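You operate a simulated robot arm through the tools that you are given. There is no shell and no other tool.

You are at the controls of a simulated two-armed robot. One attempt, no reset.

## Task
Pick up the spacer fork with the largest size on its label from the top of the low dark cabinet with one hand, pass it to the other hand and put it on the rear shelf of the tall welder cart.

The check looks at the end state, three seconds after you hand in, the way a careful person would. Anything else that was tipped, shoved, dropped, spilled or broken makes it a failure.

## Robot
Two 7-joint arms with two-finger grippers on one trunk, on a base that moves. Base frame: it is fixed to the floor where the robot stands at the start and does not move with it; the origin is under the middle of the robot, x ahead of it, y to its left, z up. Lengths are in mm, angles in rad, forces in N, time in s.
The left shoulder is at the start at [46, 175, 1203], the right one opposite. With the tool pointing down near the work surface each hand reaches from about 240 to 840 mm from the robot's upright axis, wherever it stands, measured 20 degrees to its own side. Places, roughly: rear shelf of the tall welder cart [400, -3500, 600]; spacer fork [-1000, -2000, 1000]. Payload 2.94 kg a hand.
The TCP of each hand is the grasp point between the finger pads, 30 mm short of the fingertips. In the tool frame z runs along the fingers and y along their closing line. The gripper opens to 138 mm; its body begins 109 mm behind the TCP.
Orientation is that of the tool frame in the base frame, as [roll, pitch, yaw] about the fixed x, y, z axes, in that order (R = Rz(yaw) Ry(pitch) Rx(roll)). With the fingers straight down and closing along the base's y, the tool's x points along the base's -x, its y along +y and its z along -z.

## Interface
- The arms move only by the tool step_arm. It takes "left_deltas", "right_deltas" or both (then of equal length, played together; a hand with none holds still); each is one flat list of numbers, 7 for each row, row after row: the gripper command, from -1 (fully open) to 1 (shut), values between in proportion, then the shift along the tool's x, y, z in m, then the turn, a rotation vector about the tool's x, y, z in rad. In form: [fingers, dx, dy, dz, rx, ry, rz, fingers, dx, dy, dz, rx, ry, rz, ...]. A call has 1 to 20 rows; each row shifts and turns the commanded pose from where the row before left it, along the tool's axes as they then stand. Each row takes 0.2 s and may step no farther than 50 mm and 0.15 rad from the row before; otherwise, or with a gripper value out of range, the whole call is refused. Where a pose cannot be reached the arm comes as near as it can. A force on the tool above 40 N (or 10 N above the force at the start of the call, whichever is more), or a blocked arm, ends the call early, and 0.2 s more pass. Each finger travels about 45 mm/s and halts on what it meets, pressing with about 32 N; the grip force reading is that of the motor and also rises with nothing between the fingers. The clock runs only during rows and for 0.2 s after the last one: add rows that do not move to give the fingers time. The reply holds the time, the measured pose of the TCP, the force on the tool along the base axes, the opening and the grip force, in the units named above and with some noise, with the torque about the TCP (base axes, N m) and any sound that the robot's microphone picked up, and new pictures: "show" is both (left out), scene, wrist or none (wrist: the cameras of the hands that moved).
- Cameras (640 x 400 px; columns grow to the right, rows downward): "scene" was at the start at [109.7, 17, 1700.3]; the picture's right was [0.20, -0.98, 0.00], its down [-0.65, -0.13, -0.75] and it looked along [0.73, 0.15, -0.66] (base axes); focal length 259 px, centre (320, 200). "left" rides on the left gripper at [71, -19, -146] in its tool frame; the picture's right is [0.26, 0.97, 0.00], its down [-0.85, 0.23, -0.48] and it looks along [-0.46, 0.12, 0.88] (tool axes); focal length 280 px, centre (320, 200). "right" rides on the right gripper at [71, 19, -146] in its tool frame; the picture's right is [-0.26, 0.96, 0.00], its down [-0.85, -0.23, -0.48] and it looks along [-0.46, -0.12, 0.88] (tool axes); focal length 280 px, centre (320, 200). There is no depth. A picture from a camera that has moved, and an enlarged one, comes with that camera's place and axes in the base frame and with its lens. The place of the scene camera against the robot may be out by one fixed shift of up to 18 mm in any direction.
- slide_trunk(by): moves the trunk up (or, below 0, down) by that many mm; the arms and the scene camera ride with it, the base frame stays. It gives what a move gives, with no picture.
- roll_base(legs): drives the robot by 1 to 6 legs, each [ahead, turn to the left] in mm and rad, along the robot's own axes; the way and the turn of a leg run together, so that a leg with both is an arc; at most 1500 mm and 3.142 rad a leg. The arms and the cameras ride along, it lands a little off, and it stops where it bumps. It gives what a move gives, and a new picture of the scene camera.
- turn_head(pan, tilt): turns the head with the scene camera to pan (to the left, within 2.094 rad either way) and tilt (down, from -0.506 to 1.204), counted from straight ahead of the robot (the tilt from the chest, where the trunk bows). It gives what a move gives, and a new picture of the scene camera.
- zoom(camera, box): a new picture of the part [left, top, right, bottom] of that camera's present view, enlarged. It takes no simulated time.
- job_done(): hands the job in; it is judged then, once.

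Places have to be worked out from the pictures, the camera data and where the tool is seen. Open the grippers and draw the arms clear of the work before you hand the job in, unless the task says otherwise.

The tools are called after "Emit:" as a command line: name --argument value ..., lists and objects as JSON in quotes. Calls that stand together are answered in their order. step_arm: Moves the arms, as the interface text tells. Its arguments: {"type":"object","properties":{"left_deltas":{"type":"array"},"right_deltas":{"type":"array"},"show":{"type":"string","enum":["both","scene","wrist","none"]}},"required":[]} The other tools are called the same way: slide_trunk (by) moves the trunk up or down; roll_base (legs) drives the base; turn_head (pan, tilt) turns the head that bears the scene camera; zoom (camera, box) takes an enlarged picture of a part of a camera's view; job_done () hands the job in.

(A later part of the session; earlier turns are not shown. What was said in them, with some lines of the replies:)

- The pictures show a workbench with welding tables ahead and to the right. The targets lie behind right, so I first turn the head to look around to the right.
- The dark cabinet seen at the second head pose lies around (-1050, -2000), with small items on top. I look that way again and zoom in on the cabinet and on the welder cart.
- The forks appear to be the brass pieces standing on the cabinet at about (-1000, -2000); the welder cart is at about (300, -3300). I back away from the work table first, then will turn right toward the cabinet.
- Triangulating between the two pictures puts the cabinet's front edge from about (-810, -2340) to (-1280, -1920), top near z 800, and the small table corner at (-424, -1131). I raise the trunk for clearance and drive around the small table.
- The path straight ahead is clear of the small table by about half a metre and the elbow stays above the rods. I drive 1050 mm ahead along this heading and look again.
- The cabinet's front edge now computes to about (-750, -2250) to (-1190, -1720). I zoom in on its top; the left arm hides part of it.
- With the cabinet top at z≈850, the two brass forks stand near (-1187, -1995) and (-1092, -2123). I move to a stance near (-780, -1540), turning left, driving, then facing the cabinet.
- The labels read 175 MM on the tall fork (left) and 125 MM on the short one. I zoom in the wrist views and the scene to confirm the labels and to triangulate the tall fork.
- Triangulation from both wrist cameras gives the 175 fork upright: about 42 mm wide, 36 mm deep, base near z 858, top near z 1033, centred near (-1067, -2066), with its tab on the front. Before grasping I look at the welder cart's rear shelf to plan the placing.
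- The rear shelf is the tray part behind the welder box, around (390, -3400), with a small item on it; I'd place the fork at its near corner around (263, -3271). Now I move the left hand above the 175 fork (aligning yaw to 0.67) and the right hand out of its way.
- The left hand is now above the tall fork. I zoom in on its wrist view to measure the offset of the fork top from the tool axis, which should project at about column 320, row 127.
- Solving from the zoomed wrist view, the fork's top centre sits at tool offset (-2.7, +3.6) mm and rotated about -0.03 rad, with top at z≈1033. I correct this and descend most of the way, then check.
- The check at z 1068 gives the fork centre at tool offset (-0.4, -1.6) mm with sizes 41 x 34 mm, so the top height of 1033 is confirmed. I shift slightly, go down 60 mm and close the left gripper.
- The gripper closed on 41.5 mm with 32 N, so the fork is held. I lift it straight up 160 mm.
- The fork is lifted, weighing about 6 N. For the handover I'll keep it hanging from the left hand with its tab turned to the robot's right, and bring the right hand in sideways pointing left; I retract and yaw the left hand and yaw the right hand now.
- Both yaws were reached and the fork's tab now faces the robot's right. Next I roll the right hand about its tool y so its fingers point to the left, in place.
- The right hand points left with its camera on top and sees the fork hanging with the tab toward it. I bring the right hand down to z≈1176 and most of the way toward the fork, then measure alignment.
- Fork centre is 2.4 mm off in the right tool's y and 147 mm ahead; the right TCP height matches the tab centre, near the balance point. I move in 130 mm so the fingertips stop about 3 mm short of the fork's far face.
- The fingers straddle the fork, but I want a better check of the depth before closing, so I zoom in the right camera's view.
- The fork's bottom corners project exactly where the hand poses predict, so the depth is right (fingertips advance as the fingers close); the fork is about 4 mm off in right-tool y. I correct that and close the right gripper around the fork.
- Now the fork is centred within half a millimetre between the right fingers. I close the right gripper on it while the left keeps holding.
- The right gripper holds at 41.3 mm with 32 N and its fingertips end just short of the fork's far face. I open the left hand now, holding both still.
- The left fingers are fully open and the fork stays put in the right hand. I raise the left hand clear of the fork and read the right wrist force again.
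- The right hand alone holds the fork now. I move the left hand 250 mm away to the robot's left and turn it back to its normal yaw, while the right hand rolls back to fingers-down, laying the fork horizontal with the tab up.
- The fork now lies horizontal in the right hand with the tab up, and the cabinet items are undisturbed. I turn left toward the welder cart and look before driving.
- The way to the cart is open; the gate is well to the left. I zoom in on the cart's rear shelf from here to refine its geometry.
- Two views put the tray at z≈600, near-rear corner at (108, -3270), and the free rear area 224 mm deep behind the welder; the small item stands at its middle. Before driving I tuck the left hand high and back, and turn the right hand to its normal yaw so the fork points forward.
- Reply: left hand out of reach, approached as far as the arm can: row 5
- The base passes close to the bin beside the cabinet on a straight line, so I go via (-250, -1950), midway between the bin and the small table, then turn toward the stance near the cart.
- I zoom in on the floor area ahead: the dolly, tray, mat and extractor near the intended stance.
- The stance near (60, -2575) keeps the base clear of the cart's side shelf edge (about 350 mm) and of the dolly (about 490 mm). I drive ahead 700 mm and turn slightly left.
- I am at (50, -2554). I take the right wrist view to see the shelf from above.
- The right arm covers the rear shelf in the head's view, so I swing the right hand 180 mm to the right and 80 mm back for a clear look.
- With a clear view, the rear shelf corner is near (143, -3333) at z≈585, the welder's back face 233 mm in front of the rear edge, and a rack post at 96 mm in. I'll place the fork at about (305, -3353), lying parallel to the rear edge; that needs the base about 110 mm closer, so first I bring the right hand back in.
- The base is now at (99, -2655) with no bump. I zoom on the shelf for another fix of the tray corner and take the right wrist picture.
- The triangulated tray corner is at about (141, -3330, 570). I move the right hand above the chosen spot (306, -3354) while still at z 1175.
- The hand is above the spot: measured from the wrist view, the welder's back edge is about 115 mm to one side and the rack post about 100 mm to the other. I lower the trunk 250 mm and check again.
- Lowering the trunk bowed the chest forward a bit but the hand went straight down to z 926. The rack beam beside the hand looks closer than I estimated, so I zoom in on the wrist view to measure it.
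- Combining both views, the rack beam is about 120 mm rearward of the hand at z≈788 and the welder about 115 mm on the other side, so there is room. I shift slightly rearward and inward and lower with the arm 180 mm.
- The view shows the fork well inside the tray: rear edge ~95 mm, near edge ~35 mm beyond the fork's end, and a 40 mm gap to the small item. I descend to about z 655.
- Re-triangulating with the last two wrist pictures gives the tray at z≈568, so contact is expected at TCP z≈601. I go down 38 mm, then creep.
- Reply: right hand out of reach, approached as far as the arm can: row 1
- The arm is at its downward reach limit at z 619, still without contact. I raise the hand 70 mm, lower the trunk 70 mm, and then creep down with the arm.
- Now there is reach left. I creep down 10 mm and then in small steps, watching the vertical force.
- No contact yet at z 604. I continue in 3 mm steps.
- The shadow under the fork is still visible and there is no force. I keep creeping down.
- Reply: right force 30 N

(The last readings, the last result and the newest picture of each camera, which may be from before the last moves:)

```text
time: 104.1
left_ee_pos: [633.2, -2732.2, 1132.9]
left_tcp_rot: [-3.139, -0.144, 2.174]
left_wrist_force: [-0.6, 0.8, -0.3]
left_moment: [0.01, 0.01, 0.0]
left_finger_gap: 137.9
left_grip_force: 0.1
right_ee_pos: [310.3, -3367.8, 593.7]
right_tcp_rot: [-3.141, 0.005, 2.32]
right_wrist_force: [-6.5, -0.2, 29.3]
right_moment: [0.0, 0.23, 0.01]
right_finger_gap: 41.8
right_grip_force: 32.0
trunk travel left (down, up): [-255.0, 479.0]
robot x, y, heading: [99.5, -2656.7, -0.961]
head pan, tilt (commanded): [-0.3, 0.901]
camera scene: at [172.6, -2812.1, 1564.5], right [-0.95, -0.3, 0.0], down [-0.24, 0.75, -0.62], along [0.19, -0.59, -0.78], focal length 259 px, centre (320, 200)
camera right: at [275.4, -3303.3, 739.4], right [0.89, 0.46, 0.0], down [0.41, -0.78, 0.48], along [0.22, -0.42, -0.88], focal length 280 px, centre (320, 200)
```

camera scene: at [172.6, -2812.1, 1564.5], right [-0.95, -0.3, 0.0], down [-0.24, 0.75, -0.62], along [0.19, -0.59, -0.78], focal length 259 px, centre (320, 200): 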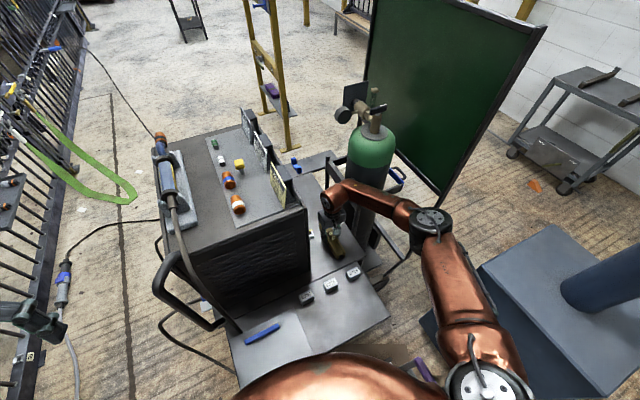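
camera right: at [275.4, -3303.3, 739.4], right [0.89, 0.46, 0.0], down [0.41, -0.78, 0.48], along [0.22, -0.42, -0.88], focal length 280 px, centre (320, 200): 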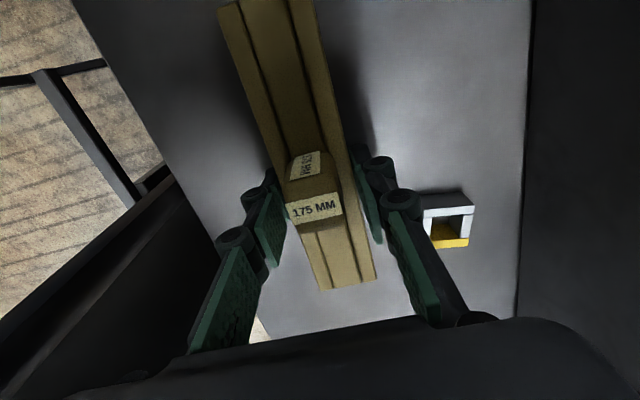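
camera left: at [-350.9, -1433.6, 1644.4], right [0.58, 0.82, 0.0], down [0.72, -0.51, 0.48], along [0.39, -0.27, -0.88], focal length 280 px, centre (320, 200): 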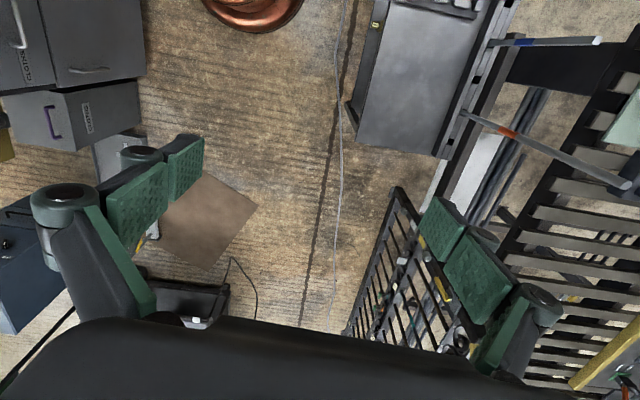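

Contact: 29 N upward at z 593.7 with almost no moment, so the fork lies flat on the shelf. I back off 2 mm to relieve the pressure, then open the right fingers to about 80 mm only, staying clear of the post and the small item.

Emit:
step_arm --right_deltas '[1, 0, 0, -0.002, 0, 0, 0, 1, 0, 0, 0, 0, 0, 0]' --show "none"

Emit:
step_arm --right_deltas '[0.3, 0, 0, 0, 0, 0, 0, 0.2, 0, 0, 0, 0, 0, 0, 0.05, 0, 0, 0, 0, 0, 0, -0.15, 0, 0, 0, 0, 0, 0, -0.15, 0, 0, 0, 0, 0, 0, -0.15, 0, 0, 0, 0, 0, 0]' --show "both"

```text
time: 104.7
left_ee_pos: [633.1, -2732.1, 1133.6]
left_tcp_rot: [-3.14, -0.145, 2.176]
left_wrist_force: [0.3, 0.4, 0.3]
left_moment: [0.0, -0.03, 0.04]
left_finger_gap: 138.1
left_grip_force: 0.1
right_ee_pos: [310.7, -3368.7, 595.1]
right_tcp_rot: [-3.141, 0.003, 2.321]
right_wrist_force: [-3.4, -2.9, 25.5]
right_moment: [-0.37, -0.14, -0.16]
right_finger_gap: 41.5
right_grip_force: 32.1
trunk travel left (down, up): [-255.0, 479.0]
robot x, y, heading: [99.6, -2657.4, -0.96]
head pan, tilt (commanded): [-0.3, 0.901]
```

```text
time: 106.1
left_ee_pos: [633.7, -2734.3, 1132.8]
left_tcp_rot: [-3.139, -0.147, 2.176]
left_wrist_force: [0.4, -0.7, 0.6]
left_moment: [-0.04, -0.01, 0.02]
left_finger_gap: 137.9
left_grip_force: 0.0
right_ee_pos: [311.2, -3367.8, 591.4]
right_tcp_rot: [3.141, 0.0, 2.319]
right_wrist_force: [-0.3, -0.5, 0.5]
right_moment: [0.0, -0.04, 0.03]
right_finger_gap: 79.5
right_grip_force: 0.0
trunk travel left (down, up): [-255.0, 479.0]
robot x, y, heading: [97.6, -2654.3, -0.961]
head pan, tilt (commanded): [-0.3, 0.901]
camera scene: at [174.2, -2815.6, 1563.7], right [-0.95, -0.3, 0.0], down [-0.24, 0.75, -0.62], along [0.19, -0.59, -0.78], focal length 259 px, centre (320, 200)
camera right: at [275.8, -3304.2, 737.1], right [0.89, 0.47, 0.0], down [0.41, -0.78, 0.47], along [0.22, -0.42, -0.88], focal length 280 px, centre (320, 200)
```

scene: 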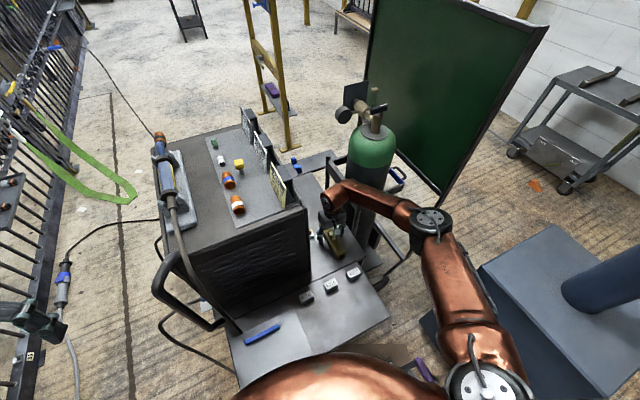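
right: 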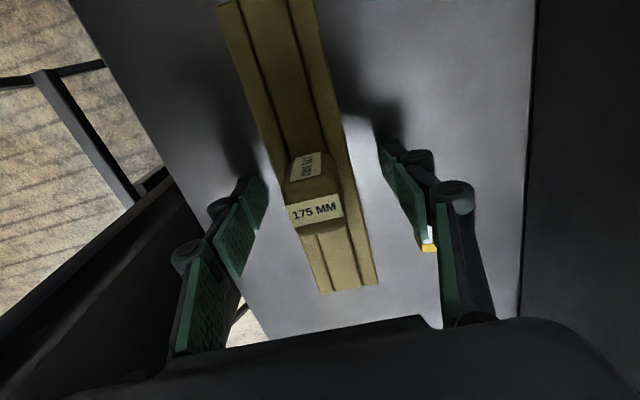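

The fork is released and lies on the shelf; forces are zero. I lift the right hand straight up slowly, then higher.

Emit:
step_arm --right_deltas '[-0.15, 0, 0, -0.01, 0, 0, 0, -0.15, 0, 0, -0.02, 0, 0, 0, -0.15, 0, 0, -0.03, 0, 0, 0, -0.15, 0, 0, -0.03, 0, 0, 0, -0.15, 0, 0, -0.03, 0, 0, 0]' --show "both"

```text
time: 107.3
left_ee_pos: [634.2, -2733.9, 1133.2]
left_tcp_rot: [-3.14, -0.146, 2.177]
left_wrist_force: [0.1, -0.5, 0.1]
left_moment: [-0.01, -0.02, -0.04]
left_finger_gap: 138.0
left_grip_force: 0.0
right_ee_pos: [313.1, -3370.1, 711.5]
right_tcp_rot: [-3.141, -0.001, 2.319]
right_wrist_force: [-0.1, -0.4, 0.0]
right_moment: [-0.03, -0.04, -0.02]
right_finger_gap: 79.5
right_grip_force: 0.0
trunk travel left (down, up): [-255.0, 479.0]
robot x, y, heading: [100.2, -2654.7, -0.961]
head pan, tilt (commanded): [-0.3, 0.901]
camera scene: at [174.1, -2814.9, 1563.8], right [-0.95, -0.31, 0.0], down [-0.24, 0.75, -0.62], along [0.19, -0.59, -0.78], focal length 259 px, centre (320, 200)
camera right: at [277.8, -3306.2, 857.0], right [0.89, 0.47, 0.0], down [0.41, -0.78, 0.47], along [0.22, -0.42, -0.88], focal length 280 px, centre (320, 200)
```

scene: 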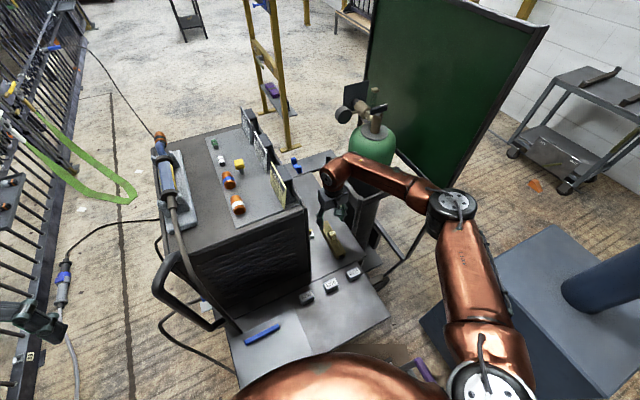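
right: 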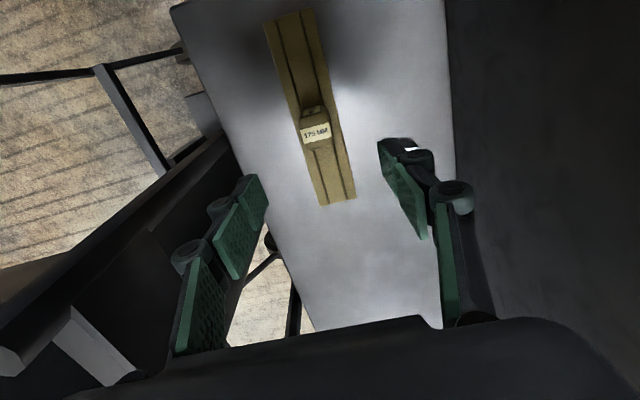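

The fork rests flat on the rear shelf with its tab up, and the small item is untouched. I raise the hand further with the arm and then the trunk, the reverse of the way down.

Emit:
step_arm --right_deltas '[-0.15, 0, 0, -0.04, 0, 0, 0, -0.15, 0, 0, -0.04, 0, 0, 0, -0.15, 0, 0, -0.04, 0, 0, 0, -0.15, 0, 0, -0.04, 0, 0, 0, -0.15, 0, 0, -0.04, 0, 0, 0]' --show "wrist"

Emit:
slide_trunk --by 320

Emit:
turn_head --pan -0.3 --tilt 0.9

```text
time: 108.5
left_ee_pos: [633.6, -2732.8, 1133.8]
left_tcp_rot: [-3.141, -0.146, 2.177]
left_wrist_force: [-0.3, 0.1, 1.0]
left_moment: [-0.01, -0.02, 0.0]
left_finger_gap: 137.9
left_grip_force: 0.0
right_ee_pos: [308.2, -3367.7, 910.8]
right_tcp_rot: [-3.141, 0.0, 2.32]
right_wrist_force: [0.4, 0.4, 0.2]
right_moment: [-0.02, 0.0, 0.0]
right_finger_gap: 79.2
right_grip_force: 0.0
trunk travel left (down, up): [-255.0, 479.0]
robot x, y, heading: [98.0, -2653.6, -0.96]
head pan, tilt (commanded): [-0.3, 0.901]
camera right: at [273.0, -3302.0, 1057.9], right [0.89, 0.47, 0.0], down [0.41, -0.78, 0.48], along [0.22, -0.42, -0.88], focal length 280 px, centre (320, 200)
```

right: 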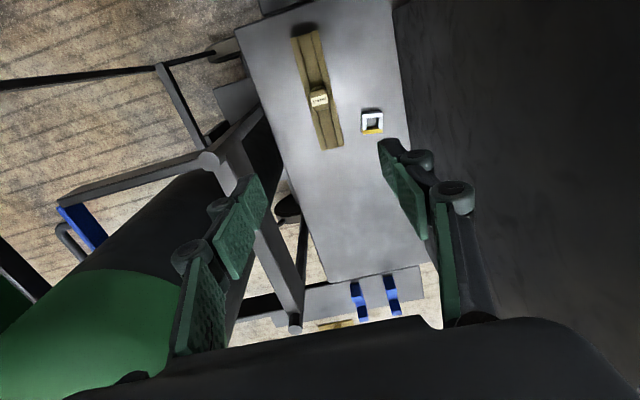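

```text
time: 111.7
left_ee_pos: [634.6, -2734.8, 1453.6]
left_tcp_rot: [-3.141, -0.148, 2.176]
left_wrist_force: [0.5, 0.5, -0.1]
left_moment: [0.04, 0.02, 0.02]
left_finger_gap: 137.7
left_grip_force: 0.1
right_ee_pos: [310.7, -3368.7, 1230.5]
right_tcp_rot: [3.141, -0.001, 2.319]
right_wrist_force: [-0.2, 0.5, -0.2]
right_moment: [-0.04, 0.0, 0.01]
right_finger_gap: 79.2
right_grip_force: 0.0
trunk travel left (down, up): [-575.0, 159.0]
robot x, y, heading: [97.2, -2658.6, -0.958]
head pan, tilt (commanded): [-0.3, 0.901]
```

```text
time: 112.3
left_ee_pos: [633.2, -2733.8, 1454.2]
left_tcp_rot: [-3.141, -0.148, 2.175]
left_wrist_force: [-0.3, 0.1, -0.2]
left_moment: [0.0, 0.02, -0.02]
left_finger_gap: 138.0
left_grip_force: 0.0
right_ee_pos: [310.6, -3366.9, 1230.7]
right_tcp_rot: [3.142, -0.001, 2.319]
right_wrist_force: [0.9, -0.2, 0.2]
right_moment: [0.01, -0.03, -0.03]
right_finger_gap: 79.5
right_grip_force: 0.0
trunk travel left (down, up): [-575.0, 159.0]
robot x, y, heading: [100.2, -2658.1, -0.962]
head pan, tilt (commanded): [-0.3, 0.901]
camera scene: at [104.9, -2716.3, 1886.1], right [-0.95, -0.3, 0.0], down [-0.24, 0.75, -0.62], along [0.19, -0.59, -0.78], focal length 259 px, centre (320, 200)
```

scene: 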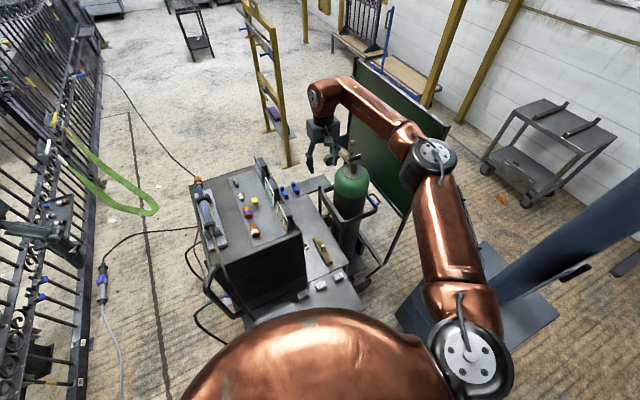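

The fork sits on the rear shelf between welder and cylinder, everything else looks undisturbed. I open the right hand and draw it back toward the robot, then back the base off a little.

Emit:
step_arm --right_deltas '[-0.15, 0.04, 0, 0, 0, 0, 0, -0.15, 0.04, 0, 0, 0, 0, 0, -0.15, 0.04, 0, 0, 0, 0, 0, -0.15, 0.04, 0, 0, 0, 0, 0, -1, 0.04, 0, 0, 0, 0, 0, -1, 0.04, 0, 0, 0, 0, 0, -1, 0, 0, 0, 0, 0, 0, -1, 0, 0, 0, 0, 0, 0]' --show "scene"

Emit:
roll_base --legs '[[-200, 0]]'

Emit:
zoom --camera "scene" --box '[230, 120, 420, 300]'

```text
time: 114.1
left_ee_pos: [634.4, -2734.5, 1453.4]
left_tcp_rot: [-3.14, -0.147, 2.176]
left_wrist_force: [0.2, 0.8, -0.3]
left_moment: [0.0, -0.01, 0.01]
left_finger_gap: 137.9
left_grip_force: 0.0
right_ee_pos: [146.4, -3193.1, 1230.2]
right_tcp_rot: [-3.141, 0.001, 2.319]
right_wrist_force: [0.2, 0.4, 0.2]
right_moment: [0.0, 0.01, 0.0]
right_finger_gap: 137.8
right_grip_force: 0.2
trunk travel left (down, up): [-575.0, 159.0]
robot x, y, heading: [100.1, -2655.9, -0.966]
head pan, tilt (commanded): [-0.3, 0.901]
camera scene: at [104.5, -2715.7, 1886.1], right [-0.95, -0.3, 0.0], down [-0.24, 0.75, -0.62], along [0.19, -0.59, -0.78], focal length 259 px, centre (320, 200)
```

scene: 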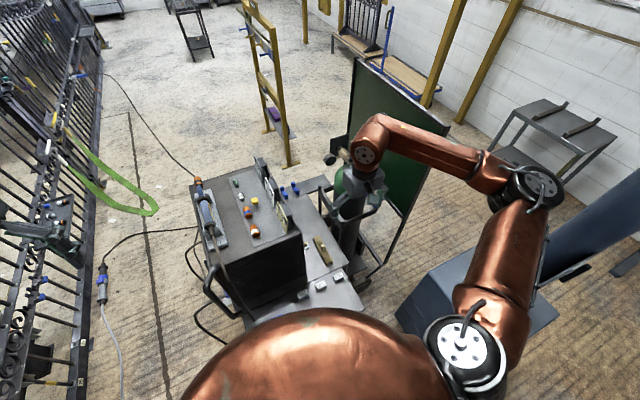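

```text
time: 115.7
left_ee_pos: [521.7, -2576.5, 1452.3]
left_tcp_rot: [-3.139, -0.146, 2.17]
left_wrist_force: [-0.2, 0.5, -0.4]
left_moment: [0.04, 0.03, 0.01]
left_finger_gap: 137.9
left_grip_force: 0.1
right_ee_pos: [29.8, -3029.9, 1228.9]
right_tcp_rot: [3.141, -0.002, 2.313]
right_wrist_force: [0.9, -1.1, -0.2]
right_moment: [0.01, 0.05, 0.01]
right_finger_gap: 138.1
right_grip_force: 0.1
trunk travel left (down, up): [-575.0, 159.0]
robot x, y, heading: [-15.0, -2489.4, -0.969]
head pan, tilt (commanded): [-0.3, 0.901]
camera scene: at [-8.0, -2554.5, 1886.0], right [-0.95, -0.3, 0.0], down [-0.23, 0.75, -0.62], along [0.18, -0.59, -0.78], focal length 259 px, centre (320, 200)
```

scene: 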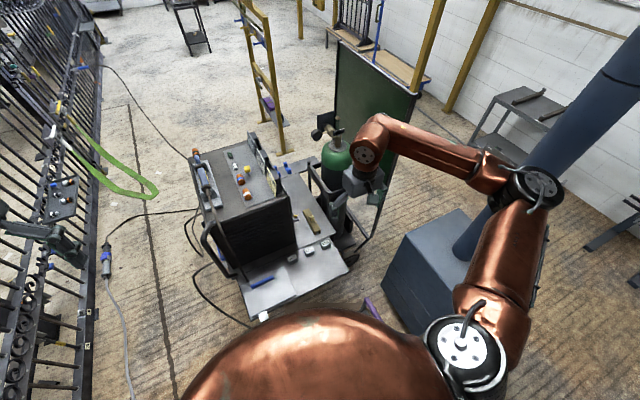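

```text
2.22 times, centred on (325, 210) of scene
camera zoom: at [-8.0, -2554.5, 1886.0], right [-0.95, -0.3, 0.0], down [-0.23, 0.75, -0.62], along [0.18, -0.59, -0.78], focal length 576 px, centre (309, 178)
```

zoom: 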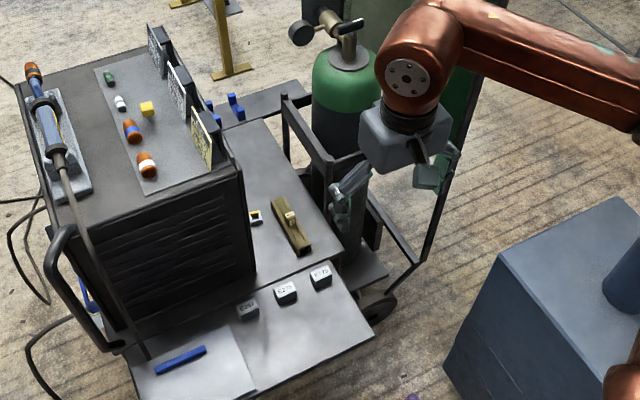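

The fork lies stably on the rear shelf beside the small item, the blocks, rack, dolly and cabinet items are undisturbed, both grippers are open and the arms are clear. I hand in the job.

Emit:
job_done

```text
The job is handed in.
```

I put the 175 MM spacer fork on the rear shelf of the welder cart and handed the job in. I haven't seen the verdict.

- **Which fork:** there were two forks on the dark cabinet, labelled 175 MM and 125 MM. I took the 175 and left the 125 standing where it was.
- **Handover:** the left hand picked it up from above, and the right hand took it in mid-air before the left let go.
- **Placing:** it lies flat on its back with the label tab up, about parallel to the shelf's rear edge. That is on the tray between the welder and the gas cylinder, roughly 40 mm from the small item already there. I laid it down rather than standing it up because that is more stable.
- **Surroundings:** the last pictures show nothing else on the cart moved. The base never bumped anything, and the cabinet items were undisturbed when I last saw them. Both grippers are open and the arms are clear.

The one judgement call was which surface counts as the "rear shelf". I took it to be the tray behind the welder, since the rough position you gave falls near its centre. The side shelf holding the labelled blocks is well away from that point.
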